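You operate a simulated robot arm through the tools that you are given. There is no shell and no other tool. Be economical: measure what you need, move in short steps, check, and stop when the job is done.

You are at the controls of a simulated robot arm. One attempt, no reset.

## Task
Dump the spent grain down the chute until the EMPTY lamp lights.
Fine: height wheel to LOW and the yellow slide open first, run the rake on FAST, then stop it and shut the slide; leave the taps and the other levers. Where these are worked on the way, their far stop is far enough and under half their travel is too little: yellow slide.

It is judged by the outcome, as a careful person would: the job done as asked, and still so three seconds after it is handed in. It fails if anything else is knocked over, pushed out of place, dropped, spilled or broken.

## Robot
A 6-joint arm with a two-finger parallel gripper on a trunk, on a base that drives. Base frame: it is fixed to the floor where the robot stands at the start and does not move with it; the origin is under the middle of the robot, x ahead of it, y to its left, z up; the surface under the hand at the start is at about z = 0.86. Lengths are in m, angles in rad, forces in N, time in s.
With the tool pointing down near the work surface it reaches from about 0.3 to 0.8 m from the robot's upright axis, wherever it stands. Its first joint turns from -2.897 to 2.897 rad. Places, roughly: empty lamp [0.4, 0.3, 1.5]; flush lever [0.5, -0.5, 0.9]; height wheel [0.5, 0, 0.9]; knob twenty-eight [0.7, -1.8, 1.1]; knob twenty-five [0.6, -1.4, 1.1]; knob twenty-four [0.7, -1.2, 1.1]; knob twenty-one [0.6, -0.8, 1.1]; knob twenty-seven [0.6, -1.7, 1.1]; knob twenty-six [0.7, -1.5, 1.1]; knob twenty-three [0.6, -1.1, 1.1]; knob twenty-two [0.7, -0.9, 1.1]; rake lever [0.5, -0.2, 0.9]; run-off lever [0.5, -2.2, 0.9]; sprinkler lever [0.5, -0.3, 0.9]; strainer [-6.6, -8.7, 3.2]; yellow slide [0.6, 0.3, 1]. Payload 3.43 kg.
The TCP is the grasp point between the finger pads, 0.034 m short of the fingertips. In the tool frame z runs along the fingers and y along their closing line. Largest opening 0.128 m; finger width 0.024, thickness 0.012; the body of the gripper, 0.048 by 0.13 m, starts 0.096 m behind the TCP.
Orientation is that of the tool frame in the base frame, as a unit quaternion [x, y, z, w]. With the fingers straight down and closing along the base's y, the tool's x points along the base's -x, its y along +y and its z along -z.

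## Interface
- The arm moves only by the tool nudge_tool. Its argument "rows" is a list of rows, each a list of 7 numbers: the shift along the tool's x, y, z in units of 20 mm (1.0 is 20 mm), then the turn, a rotation vector about the tool's x, y, z in units of 6 degrees (1.0 is 6 degrees), then the finger opening in m, from 0 to 0.128. In form: [[dx, dy, dz, rx, ry, rz, gripper], ...]. A call has 1 to 12 rows; each row shifts and turns the commanded pose from where the row before left it, along the tool's axes as they then stand. A call with a number of a shift or a turn outside -1 to 1 is refused whole. A row lasts 0.2 s, in which the tool goes at most 0.05 m and 0.15 rad; a call with a longer step from one row to the next is refused whole, and so is a gripper value outside its range. Where a pose cannot be reached the arm comes as near as it can. A force on the tool above 90 N (or 10 N above the force at the start of the call, whichever is more), or a blocked arm, ends the call early, and 0.2 s more pass. The fingers move at their own pace (about 0.045 m/s each) and stop on an object; they squeeze with about 25 N. The grip force told is the motor's: it shows also when the fingers shut on nothing. Time passes only in rows, and 0.2 s behind the last, so rows that do not move let the fingers close. It gives the time, the measured TCP pose, the force on the tool (base axes), the opening and the grip force at its end, in the units of the frame above (readings bear some noise), with the torque about the TCP (base axes, N m) and any sound that the robot's microphone picked up.
- Cameras (640 x 400 px; columns grow to the right, rows downward): "scene" is now at [0.0278, 0.145, 1.5232]; the picture's right is [-0.08, -1.00, 0.00], its down [-0.57, 0.04, -0.82] and it looks along [0.82, -0.06, -0.57] (base axes); focal length 256 px, centre (320, 200). "wrist" rides on the gripper at [0.076, -0.011, -0.16] in the tool frame; the picture's right is [0.15, 0.99, 0.00], its down [-0.88, 0.13, -0.46] and it looks along [-0.45, 0.07, 0.89] (tool axes); focal length 234 px, centre (320, 200). There is no depth. A picture from a camera that has moved, and an enlarged one, comes with that camera's place and axes in the base frame and with its lens.
- capture(camera): a new picture of that camera. No time passes.
- drive_base(legs): drives the robot by 1 to 6 legs, each [ahead, turn to the left] in m and rad, along the robot's own axes; the way and the turn of a leg run together, so that a leg with both is an arc; at most 1.5 m and 3.142 rad a leg. The arm and the cameras ride along, it lands a little off, and it stops where it bumps. It gives what a move gives.
- aim_head(pan, tilt): turns the head with the scene camera to pan (to the left, within 2.705 rad either way) and tilt (down, from -0.506 to 1.204), counted from straight ahead of the robot. It gives what a move gives.
- close_up(camera, box): a new picture of the part [left, top, right, bottom] of that camera's present view, enlarged. No time passes.
- sign_off(): hands the job in; it is judged then, once.

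Go step by step. Nothing tells you exact positions but the pictures and the camera data: compare them with the known pose of the tool, close in by small moves and look again before you grip or let go. The budget is 120 turns and 82 pictures, counting those below and the enlarged ones. Unless the task says otherwise, let go and move clear before handing in, and close with one line.

The tools are called after "Request:" as name(argument=value, ...) on one line, values as JSON. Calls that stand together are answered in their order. nudge_tool: Moves the arm, as the interface text tells. Its arguments: {"type":"object","properties":{"rows":{"type":"array"}},"required":["rows"]} The other tools are called the same way: drive_base (legs) drives the base; aim_head (pan, tilt) turns the head that bears the scene camera; capture (camera) takes a picture; close_up (camera, box) takes an enlarged picture of a part of a camera's view; sign_off () hands the job in.

At the start:

```text
time_s: 0.0
position: [0.3738, -0.0674, 1.1957]
tool_rot: [0.0, 1.0, 0.001, 0.001]
wrist_force: [-0.4, 0.7, 0.7]
wrist_torque: [0.0, 0.02, 0.04]
width: 0.1282
grasp_force: 0.0
robot x, y, heading: [-0.0018, -0.0026, -0.002]
head pan, tilt: [-0.079, 0.609]
```

scene: 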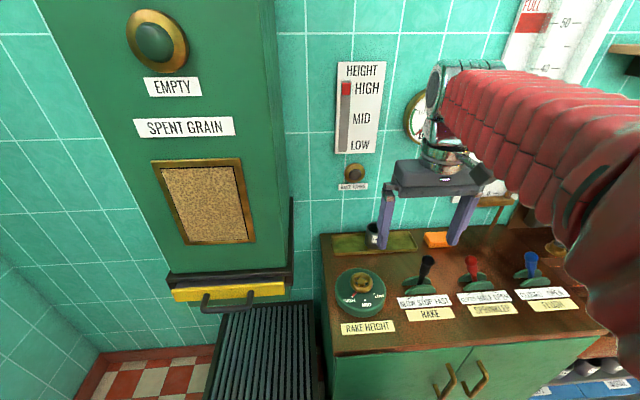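
wrist: 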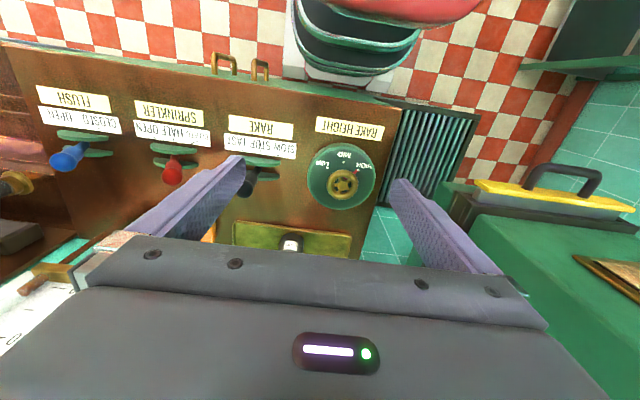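

I see the height wheel, the three levers and the yellow slide under the grain hopper at the left. I'll take enlarged pictures of the wheel and levers and of the slide before moving.

Request:
close_up(camera="scene", box=[320, 230, 480, 350])

Request:
close_up(camera="scene", box=[150, 230, 310, 330])

Request:
close_up(camera="wrist", box=[220, 100, 400, 212])

```text
3.33 times, centred on (400, 290) of scene
camera zoom: at [0.0278, 0.145, 1.5232], right [-0.08, -1.0, 0.0], down [-0.57, 0.04, -0.82], along [0.82, -0.06, -0.57], focal length 852 px, centre (53, -100)
```

zoom: 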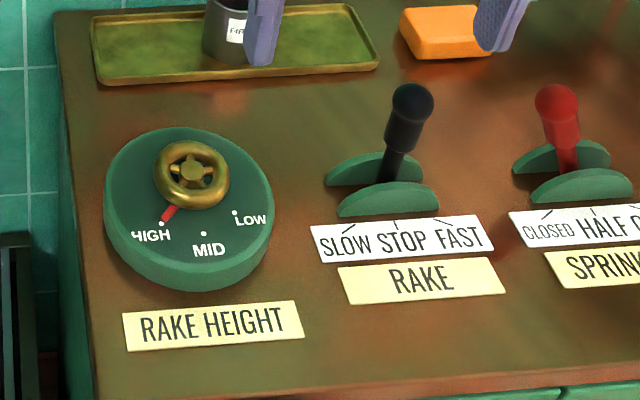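

```text
4.00 times, centred on (230, 280) of scene
camera zoom: at [0.0278, 0.145, 1.5232], right [-0.08, -1.0, 0.0], down [-0.57, 0.04, -0.82], along [0.82, -0.06, -0.57], focal length 1022 px, centre (680, -120)
```

zoom: 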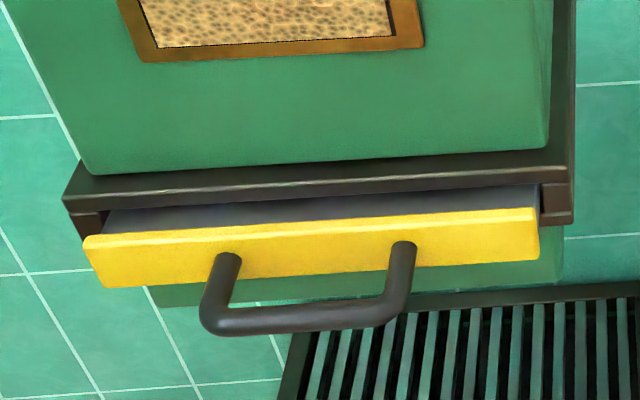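

```text
3.56 times, centred on (310, 156) of wrist
camera zoom: at [0.2976, -0.0781, 1.3563], right [-0.15, 0.99, 0.0], down [0.88, 0.13, 0.46], along [0.45, 0.07, -0.89], focal length 833 px, centre (356, 356)
```

zoom: 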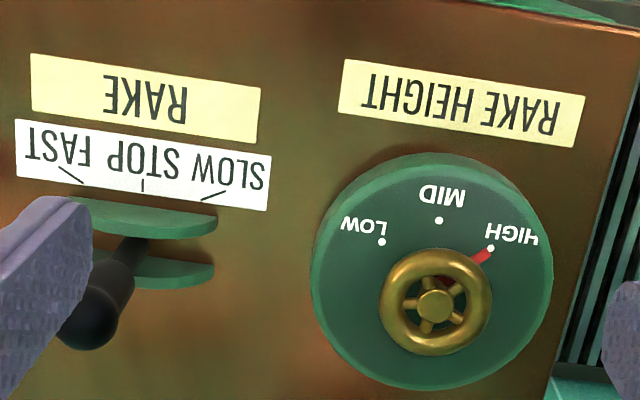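

The wheel's hub triangulates to about (0.475, -0.005, 0.93), and the dial top to z 0.90. HIGH to LOW is about 105° counter-clockwise seen from above. I move above the wheel first.

Request:
nudge_tool(rows=[[-0.84, 0.52, 0.9, 0, 0, 0, 0.11], [-0.84, 0.52, 0.9, 0, 0, 0, 0.11], [-0.84, 0.52, 0.9, 0, 0, 0, 0.11], [-0.84, 0.52, 0.9, 0, 0, 0, 0.11], [-0.84, 0.52, 0.9, 0, 0, 0, 0.11], [-0.84, 0.52, 0.9, 0, 0, 0, 0.11], [0, 0, 1, 0, 0, 0, 0.11], [0, 0, 1, 0, 0, 0, 0.11], [0, 0, 1, 0, 0, 0, 0.11], [0, 0, 1, 0, 0, 0, 0.11]])

Request:
nudge_tool(rows=[[0, 0, 0, 0, 0, 1, 0.11], [0, 0, 0, 0, 0, 1, 0.11], [0, 0, 0, 0, 0, 1, 0.11], [0, 0, 0, 0, 0, 1, 0.11], [0, 0, 0, 0, 0, 1, 0.11], [0, 0, 0, 0, 0, 1, 0.11], [0, 0, 0, 0, 0, 1, 0.11], [0, 0, 0, 0, 0, 1, 0.11], [0, 0, 0, 0, 0, 1, 0.11]])

Request:
capture(camera="wrist")

Request:
capture(camera="scene")

```text
time_s: 2.2
position: [0.4735, -0.0065, 1.0097]
tool_rot: [0.0, 1.0, 0.0, 0.0]
wrist_force: [-0.4, -0.3, -0.6]
wrist_torque: [0.02, -0.03, -0.02]
width: 0.11
grasp_force: 0.0
robot x, y, heading: [-0.0012, -0.0031, -0.002]
head pan, tilt: [-0.079, 0.609]
```

```text
time_s: 4.2
position: [0.4752, -0.005, 1.008]
tool_rot: [0.455, 0.891, 0.0, 0.0]
wrist_force: [-0.3, 0.7, 0.1]
wrist_torque: [0.01, -0.02, 0.04]
width: 0.1101
grasp_force: 0.0
robot x, y, heading: [-0.0017, -0.0036, -0.003]
head pan, tilt: [-0.079, 0.609]
```

```text
76 pictures are left
camera wrist: at [0.4212, 0.0501, 1.1685], right [0.72, 0.7, 0.0], down [0.62, -0.64, 0.46], along [0.32, -0.33, -0.89], focal length 234 px, centre (320, 200)
```

wrist: 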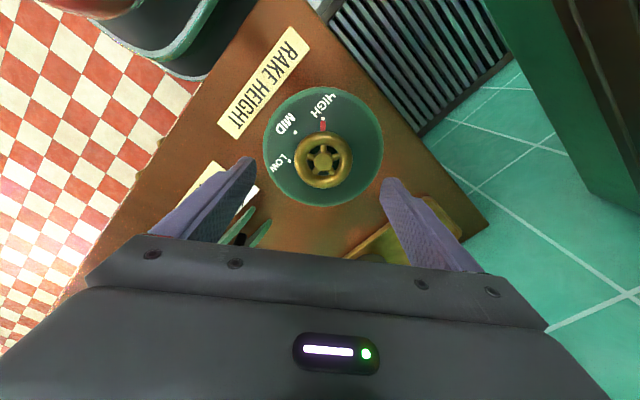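

```text
75 pictures are left
camera scene: at [0.028, 0.145, 1.5232], right [-0.08, -1.0, 0.0], down [-0.57, 0.04, -0.82], along [0.82, -0.06, -0.57], focal length 256 px, centre (320, 200)
```

scene: 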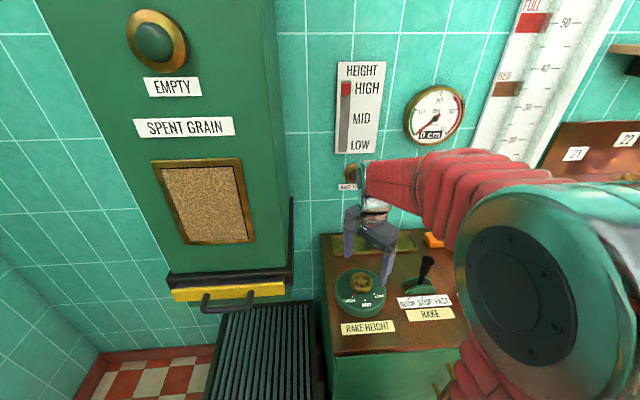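

The second view confirms the hub at (0.475, -0.002), and the gripper is centred on it. I descend and close on the rim.

Request:
nudge_tool(rows=[[0.1, 0.07, 0.8, 0, 0, 0, 0.11], [0, 0, 0.8, 0, 0, 0, 0.11], [0, 0, 0.8, 0, 0, 0, 0.11], [0, 0, 0.8, 0, 0, 0, 0.11], [0, 0, 0, 0, 0, 0, 0.08]])

Request:
capture(camera="wrist")

```text
time_s: 5.4
position: [0.4753, -0.0039, 0.9448]
tool_rot: [0.454, 0.891, 0.0, 0.0]
wrist_force: [-0.3, 0.1, 0.2]
wrist_torque: [0.02, 0.0, -0.02]
width: 0.0798
grasp_force: 0.0
robot x, y, heading: [-0.0007, -0.0016, 0.0]
head pan, tilt: [-0.079, 0.609]
```

```text
74 pictures are left
camera wrist: at [0.4213, 0.0523, 1.1046], right [0.71, 0.7, 0.0], down [0.62, -0.64, 0.46], along [0.32, -0.33, -0.89], focal length 234 px, centre (320, 200)
```

wrist: 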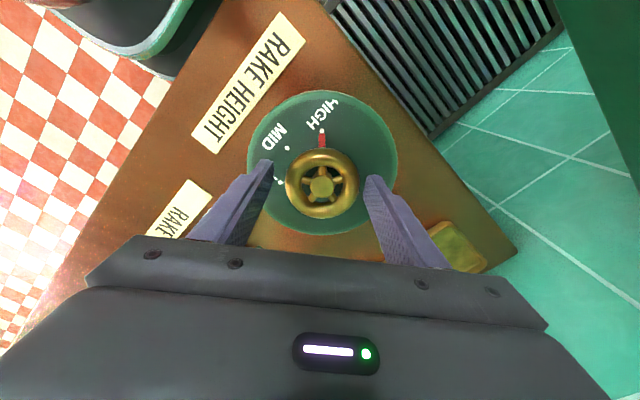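

The fingers straddle the rim. I close now.

Request:
nudge_tool(rows=[[0.13, 0.03, 0.2, 0, 0, 0, 0.07], [0, 0, 0, 0, 0, 0, 0.05], [0, 0, 0, 0, 0, 0, 0.04], [0, 0, 0, 0, 0, 0, 0.04]])

Request:
capture(camera="wrist")

```text
time_s: 6.4
position: [0.475, -0.0002, 0.9417]
tool_rot: [0.454, 0.891, 0.002, 0.001]
wrist_force: [17.1, 16.3, -1.5]
wrist_torque: [0.72, -1.05, 0.18]
width: 0.065
grasp_force: 44.8
robot x, y, heading: [-0.0002, -0.003, 0.006]
head pan, tilt: [-0.079, 0.609]
```

```text
73 pictures are left
camera wrist: at [0.4215, 0.0558, 1.1012], right [0.71, 0.7, 0.0], down [0.62, -0.64, 0.46], along [0.32, -0.32, -0.89], focal length 234 px, centre (320, 200)
```

wrist: 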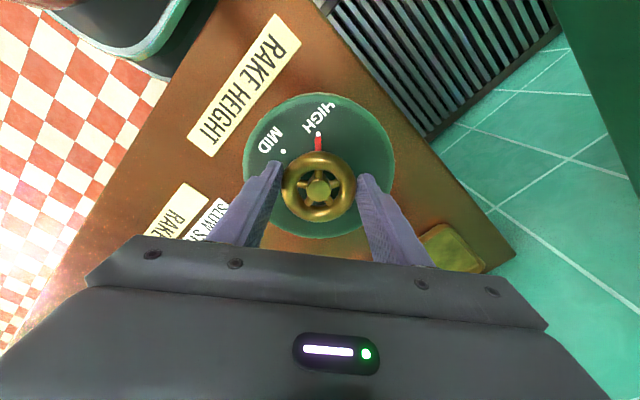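

The wheel is gripped with a slight side force, so I shift a little to relieve it and begin turning.

Request:
nudge_tool(rows=[[0, 0.1, 0, 0, 0, 0, 0.04], [0, 0, 0, 0, 0, -0.5, 0.04], [0, 0, 0, 0, 0, -0.8, 0.04], [0, 0, 0, 0, 0, -0.8, 0.04], [0, 0, 0, 0, 0, -0.8, 0.04]])

Request:
capture(camera="wrist")

```text
time_s: 7.6
position: [0.4731, -0.0013, 0.9405]
tool_rot: [0.313, 0.95, -0.001, 0.0]
wrist_force: [-8.5, -19.1, 30.0]
wrist_torque: [-1.07, -0.14, -0.14]
width: 0.0649
grasp_force: 45.1
robot x, y, heading: [-0.0033, -0.0024, -0.002]
head pan, tilt: [-0.079, 0.609]
```

```text
72 pictures are left
camera wrist: at [0.4067, 0.0362, 1.1013], right [0.47, 0.88, 0.0], down [0.79, -0.42, 0.46], along [0.4, -0.22, -0.89], focal length 234 px, centre (320, 200)
```

wrist: 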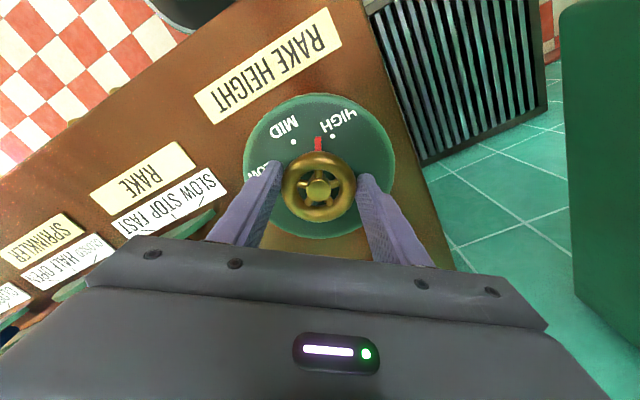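

The wheel turns with the gripper and the pointer has moved off HIGH. I continue turning.

Request:
nudge_tool(rows=[[0, -0.04, -0.03, 0, 0, -0.8, 0.04], [0, 0, 0, 0, 0, -0.8, 0.04], [0, 0, 0, 0, 0, -0.8, 0.04], [0, 0, 0, 0, 0, -0.8, 0.04], [0, 0, 0, 0, 0, -0.8, 0.04], [0, 0, 0, 0, 0, -0.8, 0.04], [0, 0, 0, 0, 0, -0.8, 0.04]])

Request:
capture(camera="wrist")

```text
time_s: 9.2
position: [0.4728, -0.0049, 0.9408]
tool_rot: [0.025, 1.0, -0.004, -0.001]
wrist_force: [-15.4, -64.6, 3.8]
wrist_torque: [-1.36, -0.24, -0.48]
width: 0.0647
grasp_force: 44.7
robot x, y, heading: [0.0016, -0.0024, -0.002]
head pan, tilt: [-0.079, 0.609]
```

```text
71 pictures are left
camera wrist: at [0.3974, -0.0106, 1.1012], right [-0.1, 1.0, -0.01], down [0.89, 0.09, 0.45], along [0.45, 0.04, -0.89], focal length 234 px, centre (320, 200)
```

wrist: 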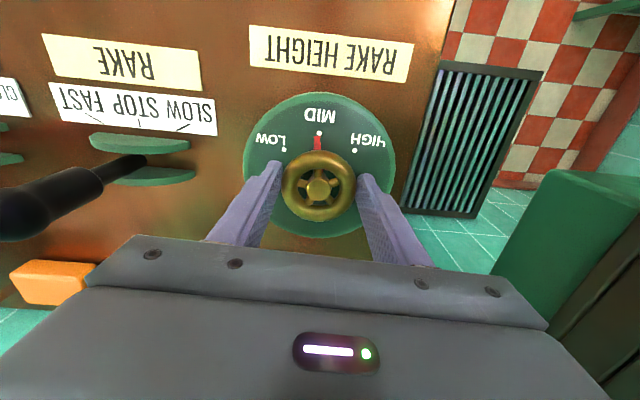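

The pointer is at MID. Some side force has built up, so I relieve it and continue to LOW.

Request:
nudge_tool(rows=[[0.04, -0.15, 0, 0, 0, 0, 0.04], [0, 0, 0, 0, 0, -0.8, 0.04], [0, 0, 0, 0, 0, -0.8, 0.04], [0, 0, 0, 0, 0, -0.8, 0.04], [0, 0, 0, 0, 0, -0.8, 0.04]])

```text
time_s: 10.4
position: [0.4729, -0.0074, 0.9416]
tool_rot: [-0.142, 0.99, -0.002, 0.0]
wrist_force: [-1.0, -59.3, -3.6]
wrist_torque: [-0.63, -0.93, -0.36]
width: 0.0645
grasp_force: 45.3
robot x, y, heading: [-0.0009, -0.0046, -0.001]
head pan, tilt: [-0.079, 0.609]
```

Request:
capture(camera="wrist")

```text
70 pictures are left
camera wrist: at [0.4039, -0.0377, 1.1011], right [-0.42, 0.91, -0.01], down [0.81, 0.38, 0.46], along [0.42, 0.19, -0.89], focal length 234 px, centre (320, 200)
```

wrist: 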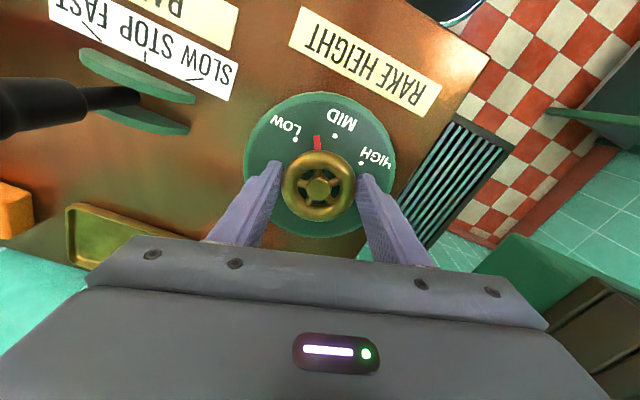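

About 30° remain. I relieve the force again and go on in small steps.

Request:
nudge_tool(rows=[[0.05, -0.15, 0, 0, 0, 0, 0.04], [0, 0, 0, 0, 0, -0.8, 0.04], [0, 0, 0, 0, 0, -0.8, 0.04], [0, -0.04, 0, 0, 0, -0.8, 0.04], [0, -0.04, 0, 0, 0, -0.8, 0.04]])

Request:
capture(camera="wrist")

```text
time_s: 11.6
position: [0.4749, -0.0095, 0.941]
tool_rot: [-0.306, 0.952, -0.002, 0.0]
wrist_force: [15.7, -45.0, -14.9]
wrist_torque: [-0.36, -1.07, -0.32]
width: 0.0645
grasp_force: 45.0
robot x, y, heading: [0.0011, -0.0031, -0.001]
head pan, tilt: [-0.079, 0.609]
```

```text
69 pictures are left
camera wrist: at [0.4196, -0.0613, 1.1013], right [-0.69, 0.72, 0.0], down [0.64, 0.62, 0.45], along [0.33, 0.31, -0.89], focal length 234 px, centre (320, 200)
```

wrist: 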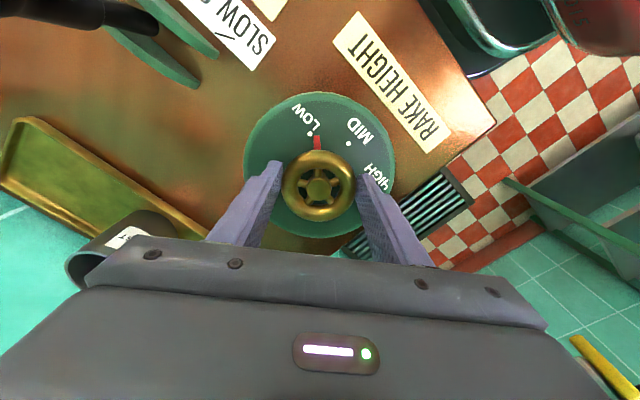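

About 10° are left to LOW.

Request:
nudge_tool(rows=[[-0.05, -0.08, 0, 0, 0, -0.8, 0.04], [0, -0.04, 0, 0, 0, -0.8, 0.04]])

Request:
close_up(camera="wrist", box=[240, 80, 400, 180])

Request:
capture(camera="scene")

```text
time_s: 12.2
position: [0.4753, -0.0097, 0.9415]
tool_rot: [-0.383, 0.924, -0.001, -0.001]
wrist_force: [7.2, -39.3, -5.3]
wrist_torque: [-1.29, 0.28, -1.64]
width: 0.0647
grasp_force: 44.9
robot x, y, heading: [0.0021, -0.0046, 0.002]
head pan, tilt: [-0.079, 0.609]
```

```text
4.00 times, centred on (320, 130) of wrist
camera zoom: at [0.4306, -0.0702, 1.1015], right [-0.8, 0.59, 0.0], down [0.53, 0.72, 0.45], along [0.27, 0.36, -0.89], focal length 937 px, centre (320, 480)
```

zoom: 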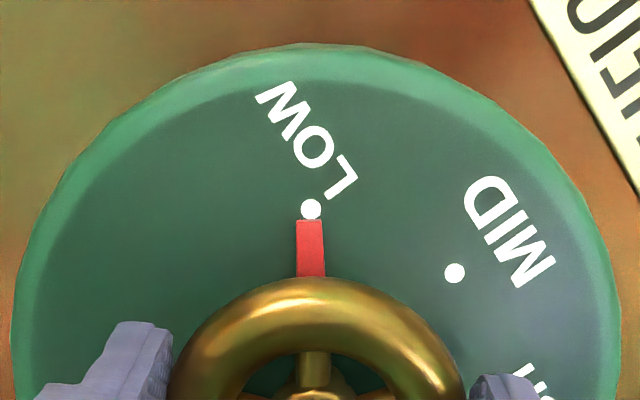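

```text
67 pictures are left
camera scene: at [0.0284, 0.144, 1.5233], right [-0.08, -1.0, 0.0], down [-0.57, 0.04, -0.82], along [0.82, -0.06, -0.57], focal length 256 px, centre (320, 200)
```

scene: 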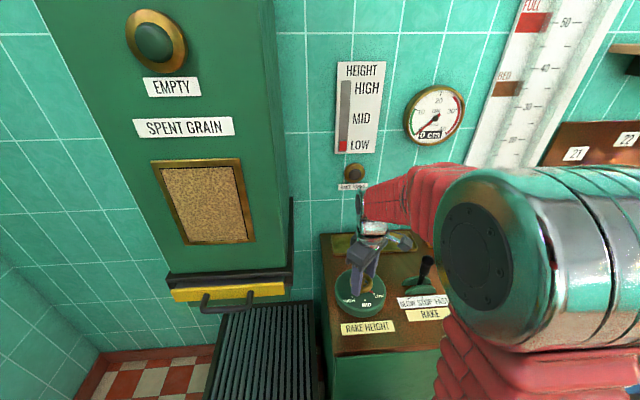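

The pointer is on LOW and the wall gauge agrees. I let go, lift, turn the tool back and move to look at the yellow slide's handle, which I estimate at (0.36, 0.32, 1.01).

Request:
nudge_tool(rows=[[0, 0, 0, 0, 0, 0, 0.085], [0, 0, 0, 0, 0, 0, 0.085], [0, 0, -1, 0, 0, 0, 0.085], [0, 0, -1, 0, 0, 0, 0.085], [0, 0, -1, 0, 0, 0, 0.085], [0, 0, -1, 0, 0, 0, 0.085], [0, 0, -1, 0, 0, 0, 0.085], [0, 0, -1, 0, 0, 0, 0.085]])

Request:
nudge_tool(rows=[[0, 0, -1, 0, 0, 0.95, 0.04], [0, 0, -1, 0, 0, 0.95, 0.02], [0, 0, -1, 0, 0, 0.95, 0], [0, 0, -1, 0, 0, 0.95, 0], [0, 0, -1, 0, 0, 0.95, 0], [0, 0, -1, 0, 0, 0.95, 0], [0, 0, -1, 0, 0, 0.95, 0], [0, 0, -1, 0, 0, 0.9, 0]])

Request:
nudge_tool(rows=[[1, 1, 0, 0, 0, 0, 0], [1, 1, 0, 0, 0, 0, 0], [1, 1, 0, 0, 0, 0, 0], [1, 1, 0, 0, 0, 0, 0], [1, 1, 0, 0, 0, 0, 0], [1, 1, 0, 0, 0, 0, 0], [1, 1, 0, 0, 0, 0, 0], [1, 1, 0, 0, 0, 0, 0], [1, 1, 0, 0, 0, 0, 0]])

Request:
capture(camera="wrist")

Request:
capture(camera="scene")

```text
time_s: 14.0
position: [0.476, -0.0082, 1.0614]
tool_rot: [-0.382, 0.924, 0.0, 0.001]
wrist_force: [-0.3, 0.4, -0.5]
wrist_torque: [-0.03, 0.01, 0.03]
width: 0.0852
grasp_force: 0.1
robot x, y, heading: [0.0007, 0.0013, -0.0]
head pan, tilt: [-0.079, 0.609]
```

```text
time_s: 15.8
position: [0.4749, -0.0093, 1.2214]
tool_rot: [0.004, 1.0, 0.0, 0.0]
wrist_force: [-1.2, -0.2, -0.2]
wrist_torque: [0.01, 0.01, 0.05]
width: 0.0002
grasp_force: 24.8
robot x, y, heading: [0.0022, -0.0038, -0.001]
head pan, tilt: [-0.079, 0.609]
```

```text
time_s: 17.8
position: [0.2962, 0.1725, 1.2204]
tool_rot: [0.003, 1.0, 0.0, 0.0]
wrist_force: [0.8, 0.2, 0.5]
wrist_torque: [-0.02, -0.01, 0.0]
width: 0.0001
grasp_force: 25.0
robot x, y, heading: [0.0001, -0.0042, 0.006]
head pan, tilt: [-0.079, 0.609]
```

```text
66 pictures are left
camera wrist: at [0.2206, 0.162, 1.3807], right [-0.14, 0.99, 0.0], down [0.88, 0.12, 0.46], along [0.45, 0.06, -0.89], focal length 234 px, centre (320, 200)
```

wrist: 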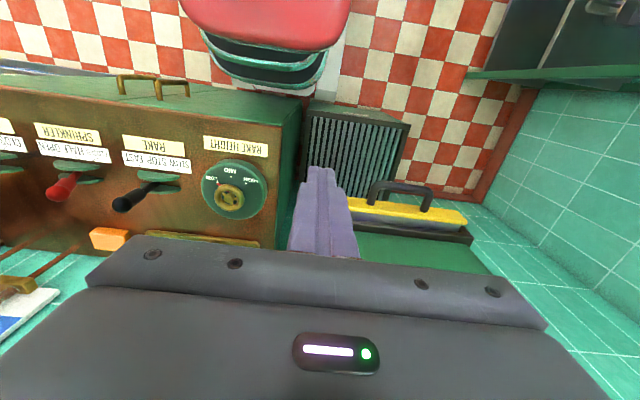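

```text
65 pictures are left
camera scene: at [0.0278, 0.145, 1.5232], right [-0.08, -1.0, 0.0], down [-0.57, 0.04, -0.82], along [0.82, -0.06, -0.57], focal length 256 px, centre (320, 200)
```

scene: 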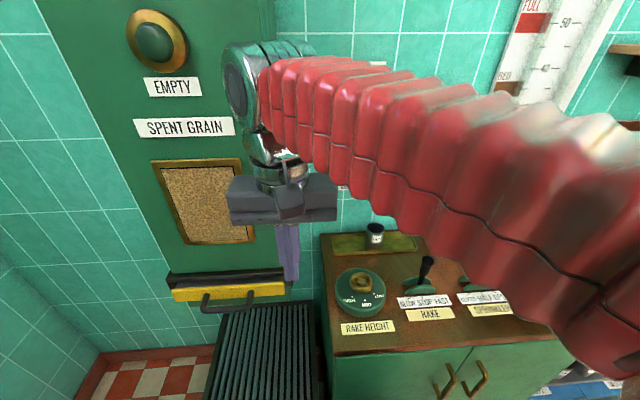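

Request:
close_up(camera="wrist", box=[320, 160, 480, 260])

```text
4.00 times, centred on (400, 210) of wrist
camera zoom: at [0.2206, 0.162, 1.3807], right [-0.14, 0.99, 0.0], down [0.88, 0.12, 0.46], along [0.45, 0.06, -0.89], focal length 937 px, centre (0, 160)
```

zoom: 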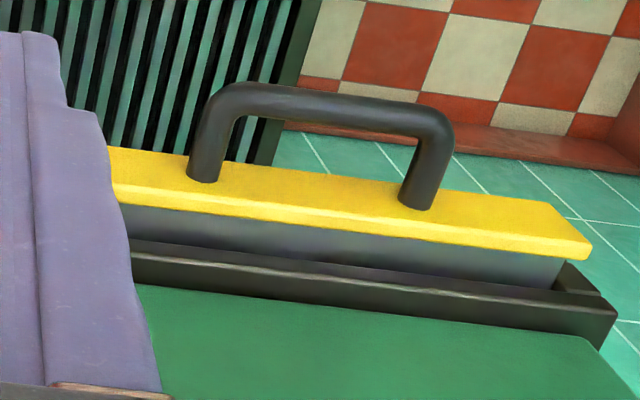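

The bar of the handle is at about (0.360, 0.321, 1.013), the panel face at x≈0.40 and the hopper front at x≈0.44. I'll hook the closed fingers behind the bar, tilted slightly; first I hover above the gap.

Request:
nudge_tool(rows=[[-0.52, 0.935, 0.6, 0, 0, 0, 0], [-0.52, 0.935, 0.6, 0, 0, 0, 0], [-0.52, 0.935, 0.6, 0, 0, 0, 0], [-0.52, 0.935, 0.6, 0, 0, 0, 0], [-0.52, 0.935, 0.6, 0, 0, 0, 0], [-0.52, 0.935, 0.6, 0, 0, 0, 0], [-0.52, 0.935, 0.6, 0, 0, 0, 0], [-0.52, 0.935, 0.6, 0, 0, 0, 0], [0, 0, 0, 0, -1, 0, 0], [0, 0, 0.9, 0, 0, 0, 0]])

Request:
capture(camera="wrist")

Request:
close_up(camera="scene", box=[120, 160, 344, 300])

```text
time_s: 20.0
position: [0.3843, 0.3222, 1.1075]
tool_rot: [0.003, 0.999, 0.0, 0.053]
wrist_force: [-0.9, 0.2, -0.3]
wrist_torque: [0.01, -0.04, 0.0]
width: 0.0
grasp_force: 25.0
robot x, y, heading: [-0.0014, -0.0016, 0.001]
head pan, tilt: [-0.079, 0.609]
```

```text
63 pictures are left
camera wrist: at [0.2921, 0.3115, 1.2591], right [-0.14, 0.99, -0.01], down [0.83, 0.13, 0.55], along [0.54, 0.06, -0.84], focal length 234 px, centre (320, 200)
```

wrist: 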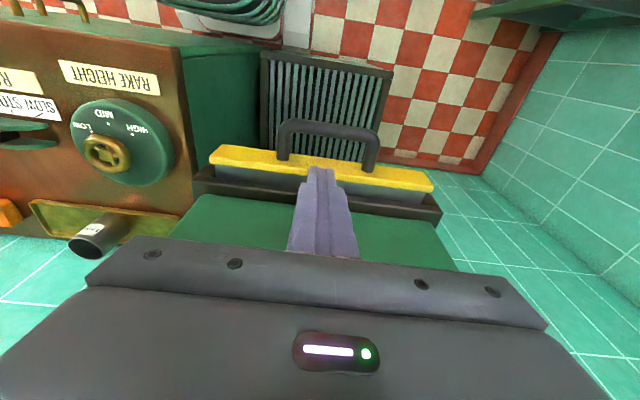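

```text
2.86 times, centred on (232, 230) of scene
camera zoom: at [0.0279, 0.145, 1.5232], right [-0.08, -1.0, 0.0], down [-0.57, 0.04, -0.82], along [0.82, -0.06, -0.57], focal length 730 px, centre (571, 114)
```

zoom: 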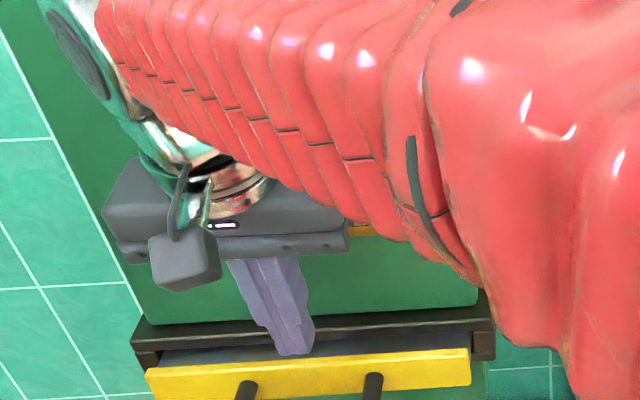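

Bar and panel estimates agree again (0.359 and 0.400). I shift slightly back and lower the fingers into the gap.

Request:
nudge_tool(rows=[[0.64, 0, 0.5, 0, 0, 0, 0], [0, 0, 0.9, 0, 0, 0, 0], [0, 0, 0.9, 0, 0, 0, 0], [0, 0, 0.9, 0, 0, 0, 0], [0, 0, 0.8, 0, 0, 0, 0]])

Request:
capture(camera="wrist")

Request:
close_up(camera="scene", box=[120, 200, 344, 340])

```text
time_s: 21.2
position: [0.3773, 0.3208, 1.0251]
tool_rot: [0.002, 0.999, -0.002, 0.051]
wrist_force: [-0.1, 0.3, 0.2]
wrist_torque: [-0.02, -0.04, 0.02]
width: 0.0
grasp_force: 25.3
robot x, y, heading: [-0.0002, -0.0023, -0.001]
head pan, tilt: [-0.079, 0.609]
```

```text
61 pictures are left
camera wrist: at [0.2864, 0.311, 1.1767], right [-0.14, 0.99, -0.02], down [0.83, 0.13, 0.54], along [0.54, 0.06, -0.84], focal length 234 px, centre (320, 200)
```

wrist: 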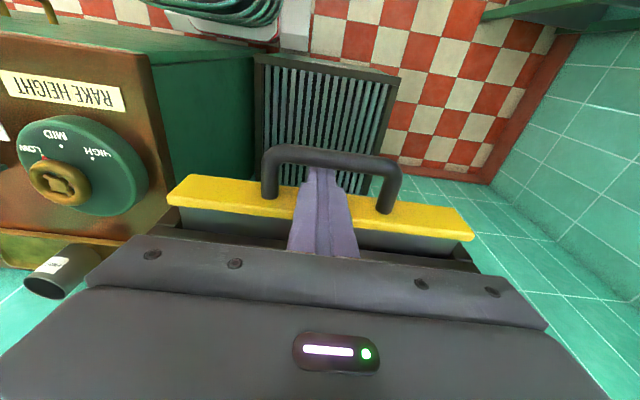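

```text
2.86 times, centred on (232, 270) of scene
camera zoom: at [0.0278, 0.145, 1.5232], right [-0.08, -1.0, 0.0], down [-0.57, 0.04, -0.82], along [0.82, -0.06, -0.57], focal length 730 px, centre (571, 0)
```

zoom: 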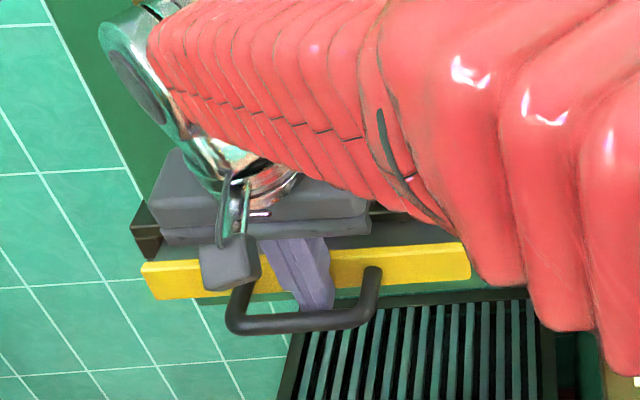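

The fingers are behind the bar. I pull toward the robot along base -x in small steps.

Request:
nudge_tool(rows=[[0.6, 0, -0.063, 0, 0, 0, 0], [0.6, 0, -0.063, 0, 0, 0, 0], [0.6, 0, -0.063, 0, 0, 0, 0], [0.6, 0, -0.063, 0, 0, 0, 0]])

Request:
capture(camera="wrist")

```text
time_s: 22.2
position: [0.3299, 0.3226, 1.0275]
tool_rot: [0.003, 0.999, -0.001, 0.052]
wrist_force: [2.6, -1.1, 0.6]
wrist_torque: [0.03, -0.07, 0.01]
width: 0.0
grasp_force: 25.3
robot x, y, heading: [0.0021, -0.0028, -0.0]
head pan, tilt: [-0.079, 0.609]
```

```text
59 pictures are left
camera wrist: at [0.239, 0.3116, 1.1778], right [-0.14, 0.99, -0.02], down [0.83, 0.13, 0.54], along [0.54, 0.06, -0.84], focal length 234 px, centre (320, 200)
```

wrist: 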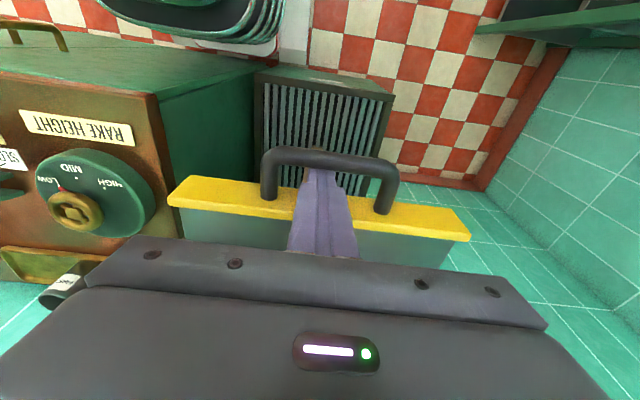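

The slide follows freely. I continue pulling toward its stop.

Request:
nudge_tool(rows=[[0.6, 0, -0.063, 0, 0, 0, 0], [0.6, 0, -0.063, 0, 0, 0, 0], [0.6, 0, -0.063, 0, 0, 0, 0], [0.6, 0, -0.063, 0, 0, 0, 0], [0.6, 0, -0.063, 0, 0, 0, 0]])

Request:
capture(camera="wrist")

Request:
capture(camera="scene")

```text
time_s: 23.4
position: [0.2715, 0.3227, 1.0251]
tool_rot: [0.003, 0.999, -0.001, 0.052]
wrist_force: [0.1, -0.2, 0.5]
wrist_torque: [-0.03, 0.05, 0.0]
width: 0.0002
grasp_force: 24.7
robot x, y, heading: [-0.0016, -0.0042, 0.002]
head pan, tilt: [-0.079, 0.609]
```

```text
58 pictures are left
camera wrist: at [0.1787, 0.3121, 1.1762], right [-0.14, 0.99, -0.02], down [0.83, 0.13, 0.54], along [0.54, 0.06, -0.84], focal length 234 px, centre (320, 200)
```

wrist: 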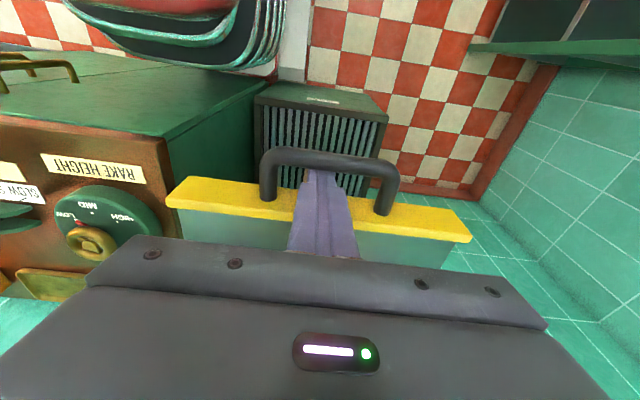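

```text
57 pictures are left
camera scene: at [0.0279, 0.145, 1.5232], right [-0.08, -1.0, 0.0], down [-0.57, 0.04, -0.82], along [0.82, -0.06, -0.57], focal length 256 px, centre (320, 200)
```

scene: 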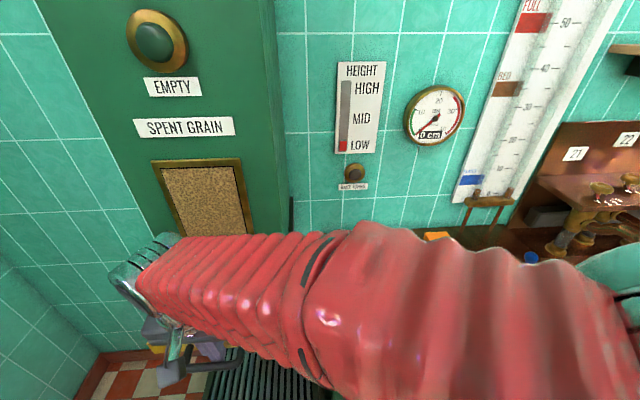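

No stop yet after about 10 cm. I keep pulling.

Request:
nudge_tool(rows=[[0.6, 0, -0.063, 0, 0, 0, 0], [0.6, 0, -0.063, 0, 0, 0, 0], [0.6, 0, -0.063, 0, 0, 0, 0], [0.6, 0, -0.063, 0, 0, 0, 0]])

Request:
capture(camera="wrist")

```text
time_s: 24.0
position: [0.2639, 0.3224, 1.027]
tool_rot: [0.003, 0.998, 0.001, 0.064]
wrist_force: [23.1, -1.5, -5.8]
wrist_torque: [0.11, -0.56, 0.08]
width: 0.0001
grasp_force: 24.8
robot x, y, heading: [0.0023, -0.0015, -0.004]
head pan, tilt: [-0.079, 0.609]
stopped in row 2: the force on the tool passed its limit at 103 N (the readings are from after the stop); the commanded pose is now the measured one
```

```text
56 pictures are left
camera wrist: at [0.1676, 0.3115, 1.1771], right [-0.14, 0.99, -0.02], down [0.82, 0.12, 0.56], along [0.56, 0.07, -0.83], focal length 234 px, centre (320, 200)
```

wrist: 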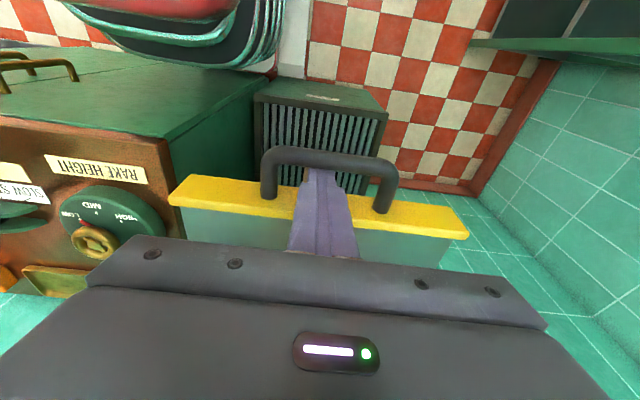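

The slide is at its far stop (about 10.5 cm of travel). I ease off, lift out, and go look at the rake lever, which I estimate has its knob at (0.488, -0.185, 0.98).

Request:
nudge_tool(rows=[[-0.25, 0, 0, 0, 0, 0, 0], [0, 0, -0.8, 0, 0, 0, 0], [0, 0, -0.8, 0, 0, 0, 0], [0, 0, -1, 0, 0, 0, 0], [0, 0, -1, 0, 0, 0, 0], [0, 0, -1, 0, 0, 0, 0], [0, 0, -1, 0, 0, 0, 0], [0, 0, -1, 0, 0, 0, 0], [0, 0, -1, 0, 1, 0, 0], [0, 0, -1, 0, 0.2, 0, 0]])

Request:
nudge_tool(rows=[[-0.5, -1, 0, 0, 0, 0, 0.06], [-0.5, -1, 0, 0, 0, 0, 0.06], [-0.5, -1, 0, 0, 0, 0, 0.06], [-0.5, -1, 0, 0, 0, 0, 0.06], [-0.5, -1, 0, 0, 0, 0, 0.06], [-0.5, -1, 0, 0, 0, 0, 0.06], [-0.5, -1, 0, 0, 0, 0, 0.06], [-0.5, -1, 0, 0, 0, 0, 0.06], [-0.5, -1, 0, 0, 0, 0, 0.06], [-0.5, -1, 0, 0, 0, 0, 0.06], [-0.5, -1, 0, 0, 0, 0, 0.06], [-0.5, -1, 0, 0, 0, 0, 0.06]])

Request:
nudge_tool(rows=[[-0.4, -1, 0, 0, 0, 0, 0.06], [-0.4, -1, 0, 0, 0, 0, 0.06], [-0.4, -1, 0, 0, 0, 0, 0.06], [-0.4, -1, 0, 0, 0, 0, 0.06], [-0.4, -1, 0, 0, 0, 0, 0.06], [-0.4, -1, 0, 0, 0, 0, 0.06], [-0.4, -1, 0, 0, 0, 0, 0.06], [-0.4, -1, 0, 0, 0, 0, 0.06], [-0.4, -1, 0, 0, 0, 0, 0.06], [-0.4, -1, 0, 0, 0, 0, 0.06]])

Request:
capture(camera="scene")

Request:
capture(camera="wrist")

```text
time_s: 26.2
position: [0.2464, 0.323, 1.1993]
tool_rot: [0.003, 1.0, 0.002, 0.0]
wrist_force: [0.1, -0.1, -0.4]
wrist_torque: [-0.02, 0.0, 0.01]
width: 0.0
grasp_force: 24.8
robot x, y, heading: [-0.0001, -0.0005, 0.0]
head pan, tilt: [-0.079, 0.609]
```

```text
time_s: 28.8
position: [0.3657, 0.0805, 1.1993]
tool_rot: [0.003, 1.0, 0.001, -0.001]
wrist_force: [0.1, -0.8, -0.3]
wrist_torque: [-0.01, 0.01, 0.01]
width: 0.0596
grasp_force: 0.1
robot x, y, heading: [-0.0002, -0.0033, -0.003]
head pan, tilt: [-0.079, 0.609]
```

```text
time_s: 31.0
position: [0.4432, -0.1201, 1.1969]
tool_rot: [0.003, 1.0, 0.0, 0.0]
wrist_force: [0.3, 0.2, -0.6]
wrist_torque: [-0.01, -0.02, -0.02]
width: 0.0599
grasp_force: 0.1
robot x, y, heading: [0.0008, -0.0049, 0.0]
head pan, tilt: [-0.079, 0.609]
```

```text
55 pictures are left
camera scene: at [0.0286, 0.145, 1.5232], right [-0.08, -1.0, 0.0], down [-0.57, 0.05, -0.82], along [0.82, -0.07, -0.57], focal length 256 px, centre (320, 200)
```

scene: 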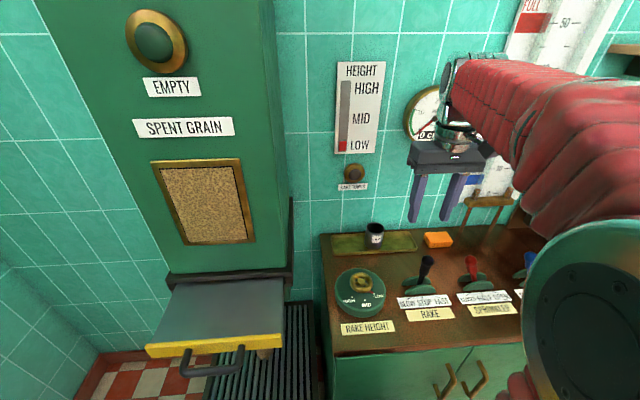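

```text
54 pictures are left
camera wrist: at [0.3678, -0.1314, 1.3582], right [-0.14, 0.99, 0.0], down [0.88, 0.12, 0.45], along [0.45, 0.07, -0.89], focal length 234 px, centre (320, 200)
```

wrist: 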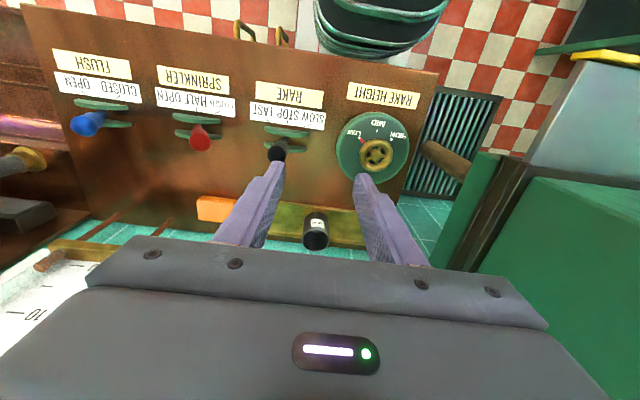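

Something brown shows below the opened slide; I look at it and at the lever more closely.

Request:
close_up(camera="scene", box=[140, 260, 332, 380])

Request:
close_up(camera="wrist", box=[140, 80, 332, 200])

Request:
close_up(camera="scene", box=[390, 240, 550, 340])

Request:
close_up(camera="wrist", box=[390, 80, 582, 200])

```text
3.33 times, centred on (236, 320) of scene
camera zoom: at [0.0286, 0.145, 1.5232], right [-0.08, -1.0, 0.0], down [-0.57, 0.05, -0.82], along [0.82, -0.07, -0.57], focal length 852 px, centre (600, -200)
```

zoom: 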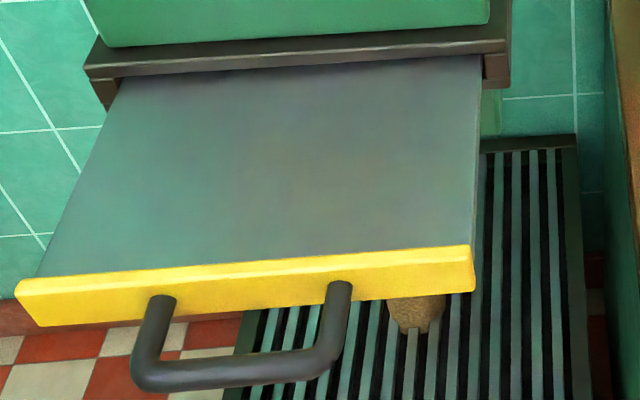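

```text
3.33 times, centred on (236, 140) of wrist
camera zoom: at [0.3678, -0.1314, 1.3582], right [-0.14, 0.99, 0.0], down [0.88, 0.12, 0.45], along [0.45, 0.07, -0.89], focal length 781 px, centre (600, 400)
```

zoom: 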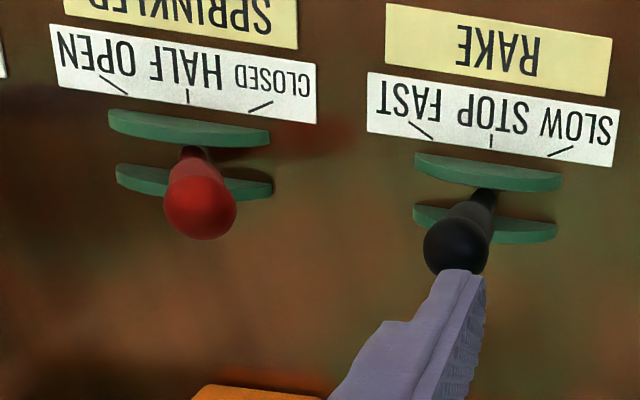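

```text
4.00 times, centred on (470, 290) of scene
camera zoom: at [0.0286, 0.145, 1.5232], right [-0.08, -1.0, 0.0], down [-0.57, 0.05, -0.82], along [0.82, -0.07, -0.57], focal length 1022 px, centre (-280, -160)
```

zoom: 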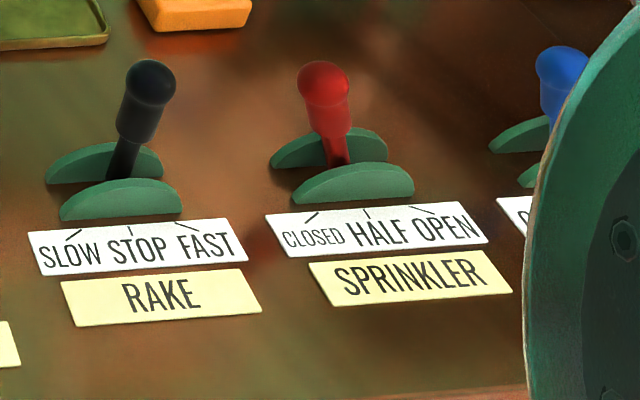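

```text
3.33 times, centred on (486, 140) of wrist
camera zoom: at [0.3678, -0.1314, 1.3582], right [-0.14, 0.99, 0.0], down [0.88, 0.12, 0.45], along [0.45, 0.07, -0.89], focal length 781 px, centre (-233, 400)
```

zoom: 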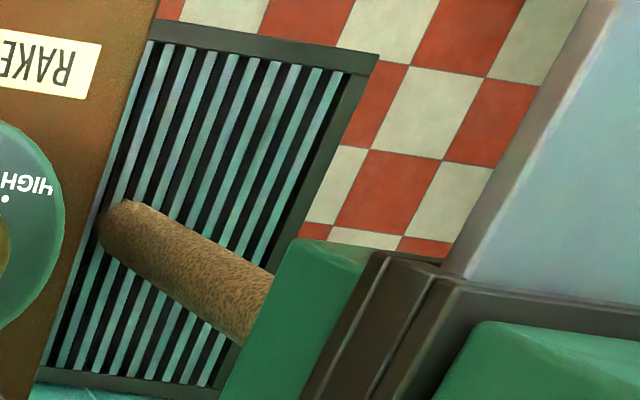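

The brown column is grain already falling down the chute. The rake lever's knob triangulates to (0.481, -0.186, 0.989); I move over it and lower part way.

Request:
nudge_tool(rows=[[-0.63, -0.9, 0, 0, 0, 0, 0.065], [-0.63, -0.9, 0, 0, 0, 0, 0.065], [-0.63, -0.9, 0, 0, 0, 0, 0.065], [0, -0.6, 0.5, 0, 0, 0, 0.065], [0, 0, 1, 0, 0, 0, 0.065], [0, 0, 1, 0, 0, 0, 0.065], [0, 0, 1, 0, 0, 0, 0.065], [0, 0, 1, 0, 0, 0, 0.065]])

Request:
capture(camera="wrist")

Request:
capture(camera="scene")

```text
time_s: 32.8
position: [0.4805, -0.1862, 1.1078]
tool_rot: [0.002, 1.0, 0.001, -0.001]
wrist_force: [-0.3, 0.0, 0.1]
wrist_torque: [-0.02, 0.02, 0.04]
width: 0.0649
grasp_force: 0.1
robot x, y, heading: [0.0024, 0.0002, 0.001]
head pan, tilt: [-0.079, 0.609]
```

```text
49 pictures are left
camera wrist: at [0.4053, -0.1966, 1.268], right [-0.14, 0.99, 0.0], down [0.88, 0.12, 0.45], along [0.45, 0.07, -0.89], focal length 234 px, centre (320, 200)
```

wrist: 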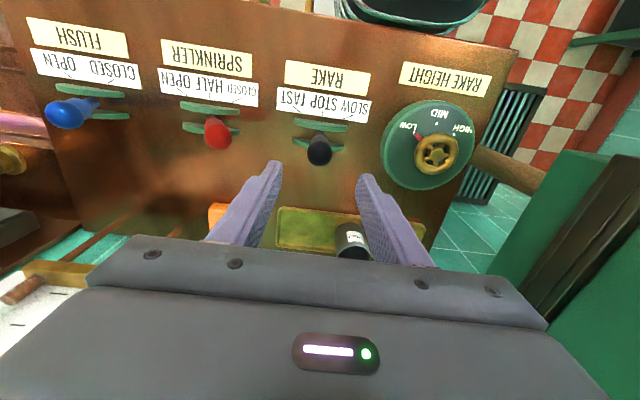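

```text
48 pictures are left
camera scene: at [0.0287, 0.1451, 1.5232], right [-0.08, -1.0, 0.0], down [-0.57, 0.05, -0.82], along [0.82, -0.07, -0.57], focal length 256 px, centre (320, 200)
```

scene: 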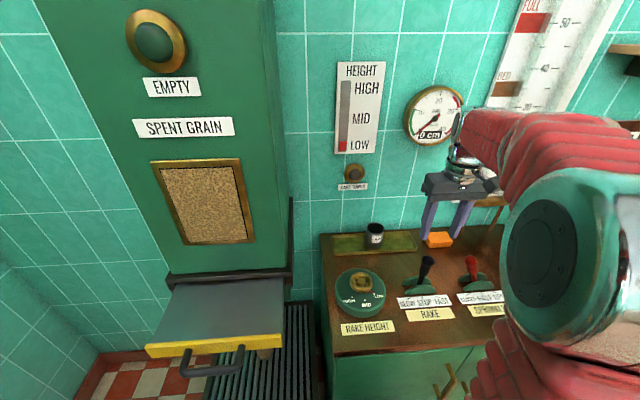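

The knob sits under the gripper's centre. I lower to straddle it.

Request:
nudge_tool(rows=[[0, 0.03, 1, 0, 0, 0, 0.065], [0, 0, 1, 0, 0, 0, 0.065], [0, 0, 1, 0, 0, 0, 0.065], [0, 0, 1, 0, 0, 0, 0.065], [0, 0, 0.9, 0, 0, 0, 0.065], [0, 0, 0.8, 0, 0, 0, 0.06]])

Request:
capture(camera="wrist")

Request:
close_up(camera="scene", box=[360, 200, 520, 300])

```text
time_s: 34.2
position: [0.4799, -0.1834, 0.9947]
tool_rot: [0.003, 1.0, 0.0, 0.0]
wrist_force: [-0.1, 0.4, 0.4]
wrist_torque: [0.01, -0.02, -0.01]
width: 0.06
grasp_force: 0.0
robot x, y, heading: [0.0041, -0.0007, -0.001]
head pan, tilt: [-0.079, 0.609]
```

```text
47 pictures are left
camera wrist: at [0.4053, -0.1938, 1.1547], right [-0.14, 0.99, 0.0], down [0.88, 0.12, 0.45], along [0.45, 0.07, -0.89], focal length 234 px, centre (320, 200)
```

wrist: 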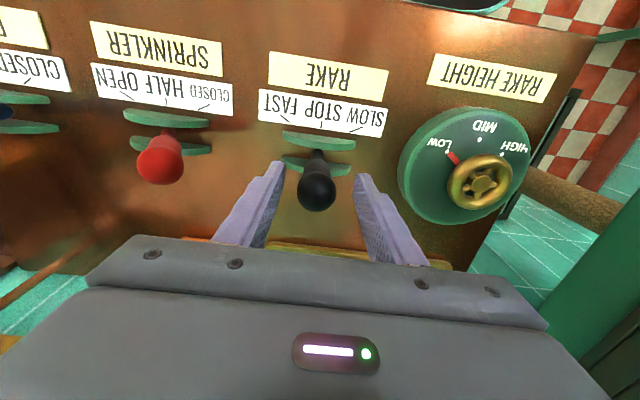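

```text
4.00 times, centred on (440, 250) of scene
camera zoom: at [0.0287, 0.145, 1.5232], right [-0.08, -1.0, 0.0], down [-0.57, 0.05, -0.82], along [0.82, -0.07, -0.57], focal length 1022 px, centre (-160, 0)
```

zoom: 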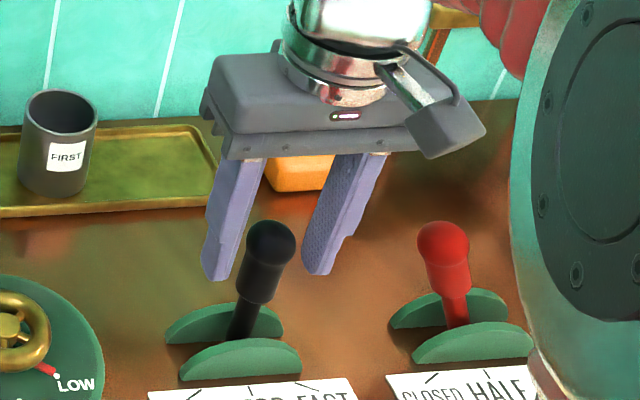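

The fingers straddle the knob. I narrow them to cage it and push toward FAST (-y).

Request:
nudge_tool(rows=[[0, -0.08, 0, 0, 0, 0, 0.046], [0, 0, 0, 0, 0, 0, 0.046], [0, -0.4, 0, 0, 0, 0, 0.046], [0, -0.4, 0.03, 0, 0, 0, 0.046], [0, -0.4, 0.06, 0, 0, 0, 0.046], [0, -0.4, 0.1, 0, 0, 0, 0.046], [0, -0.4, 0.15, 0, 0, 0, 0.046]])

Request:
capture(camera="wrist")

```text
time_s: 35.8
position: [0.4799, -0.2259, 0.9868]
tool_rot: [0.002, 1.0, 0.001, -0.001]
wrist_force: [-0.1, -0.2, 0.4]
wrist_torque: [-0.01, 0.0, 0.02]
width: 0.0461
grasp_force: 0.1
robot x, y, heading: [0.0023, -0.0042, -0.0]
head pan, tilt: [-0.079, 0.609]
```

```text
45 pictures are left
camera wrist: at [0.4049, -0.237, 1.1464], right [-0.14, 0.99, 0.0], down [0.88, 0.12, 0.45], along [0.45, 0.07, -0.89], focal length 234 px, centre (320, 200)
```

wrist: 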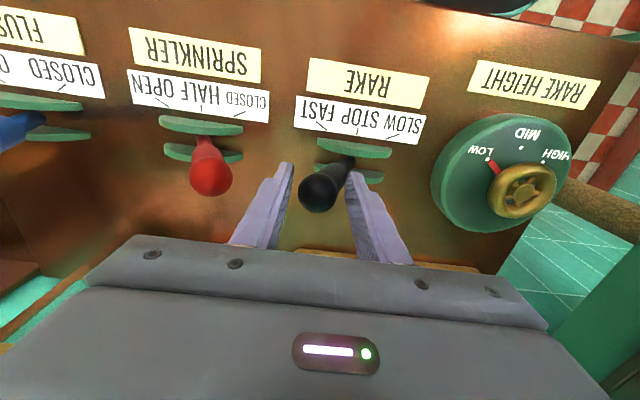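

The lever follows. I carry on in smaller steps, watching force and sound.

Request:
nudge_tool(rows=[[0, -0.3, 0.12, 0, 0, 0, 0.046], [0, -0.3, 0.13, 0, 0, 0, 0.046], [0, 0, 0, 0, 0, 0, 0.046]])

Request:
capture(camera="wrist")

Request:
capture(camera="scene")

```text
time_s: 36.6
position: [0.48, -0.2377, 0.9828]
tool_rot: [0.003, 1.0, 0.002, 0.0]
wrist_force: [0.6, 11.2, 13.6]
wrist_torque: [0.77, -0.12, 0.06]
width: 0.053
grasp_force: 5.7
robot x, y, heading: [-0.0006, -0.0029, 0.001]
head pan, tilt: [-0.079, 0.609]
```

```text
44 pictures are left
camera wrist: at [0.4043, -0.248, 1.1424], right [-0.14, 0.99, 0.0], down [0.88, 0.12, 0.46], along [0.45, 0.07, -0.89], focal length 234 px, centre (320, 200)
```

wrist: 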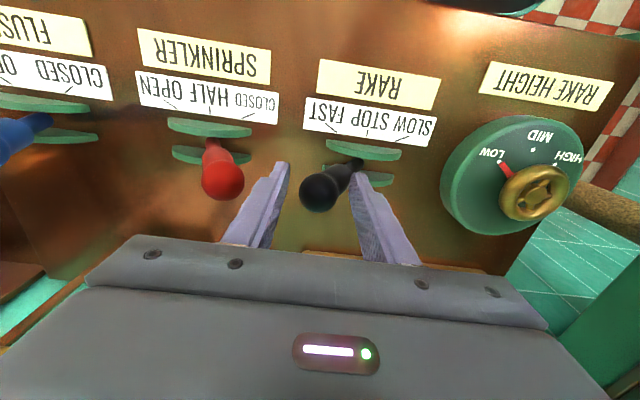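

```text
43 pictures are left
camera scene: at [0.0284, 0.1454, 1.5231], right [-0.08, -1.0, 0.0], down [-0.57, 0.05, -0.82], along [0.82, -0.07, -0.57], focal length 256 px, centre (320, 200)
```

scene: 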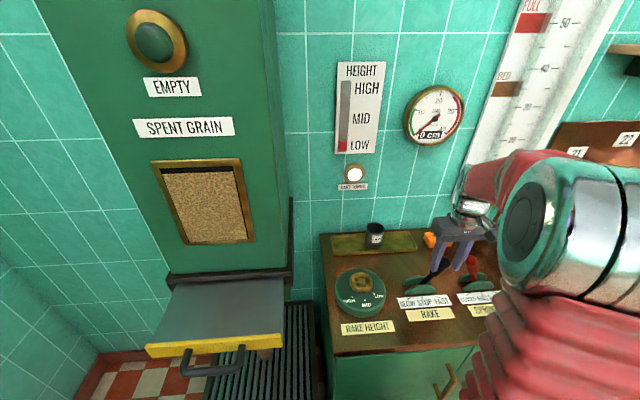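

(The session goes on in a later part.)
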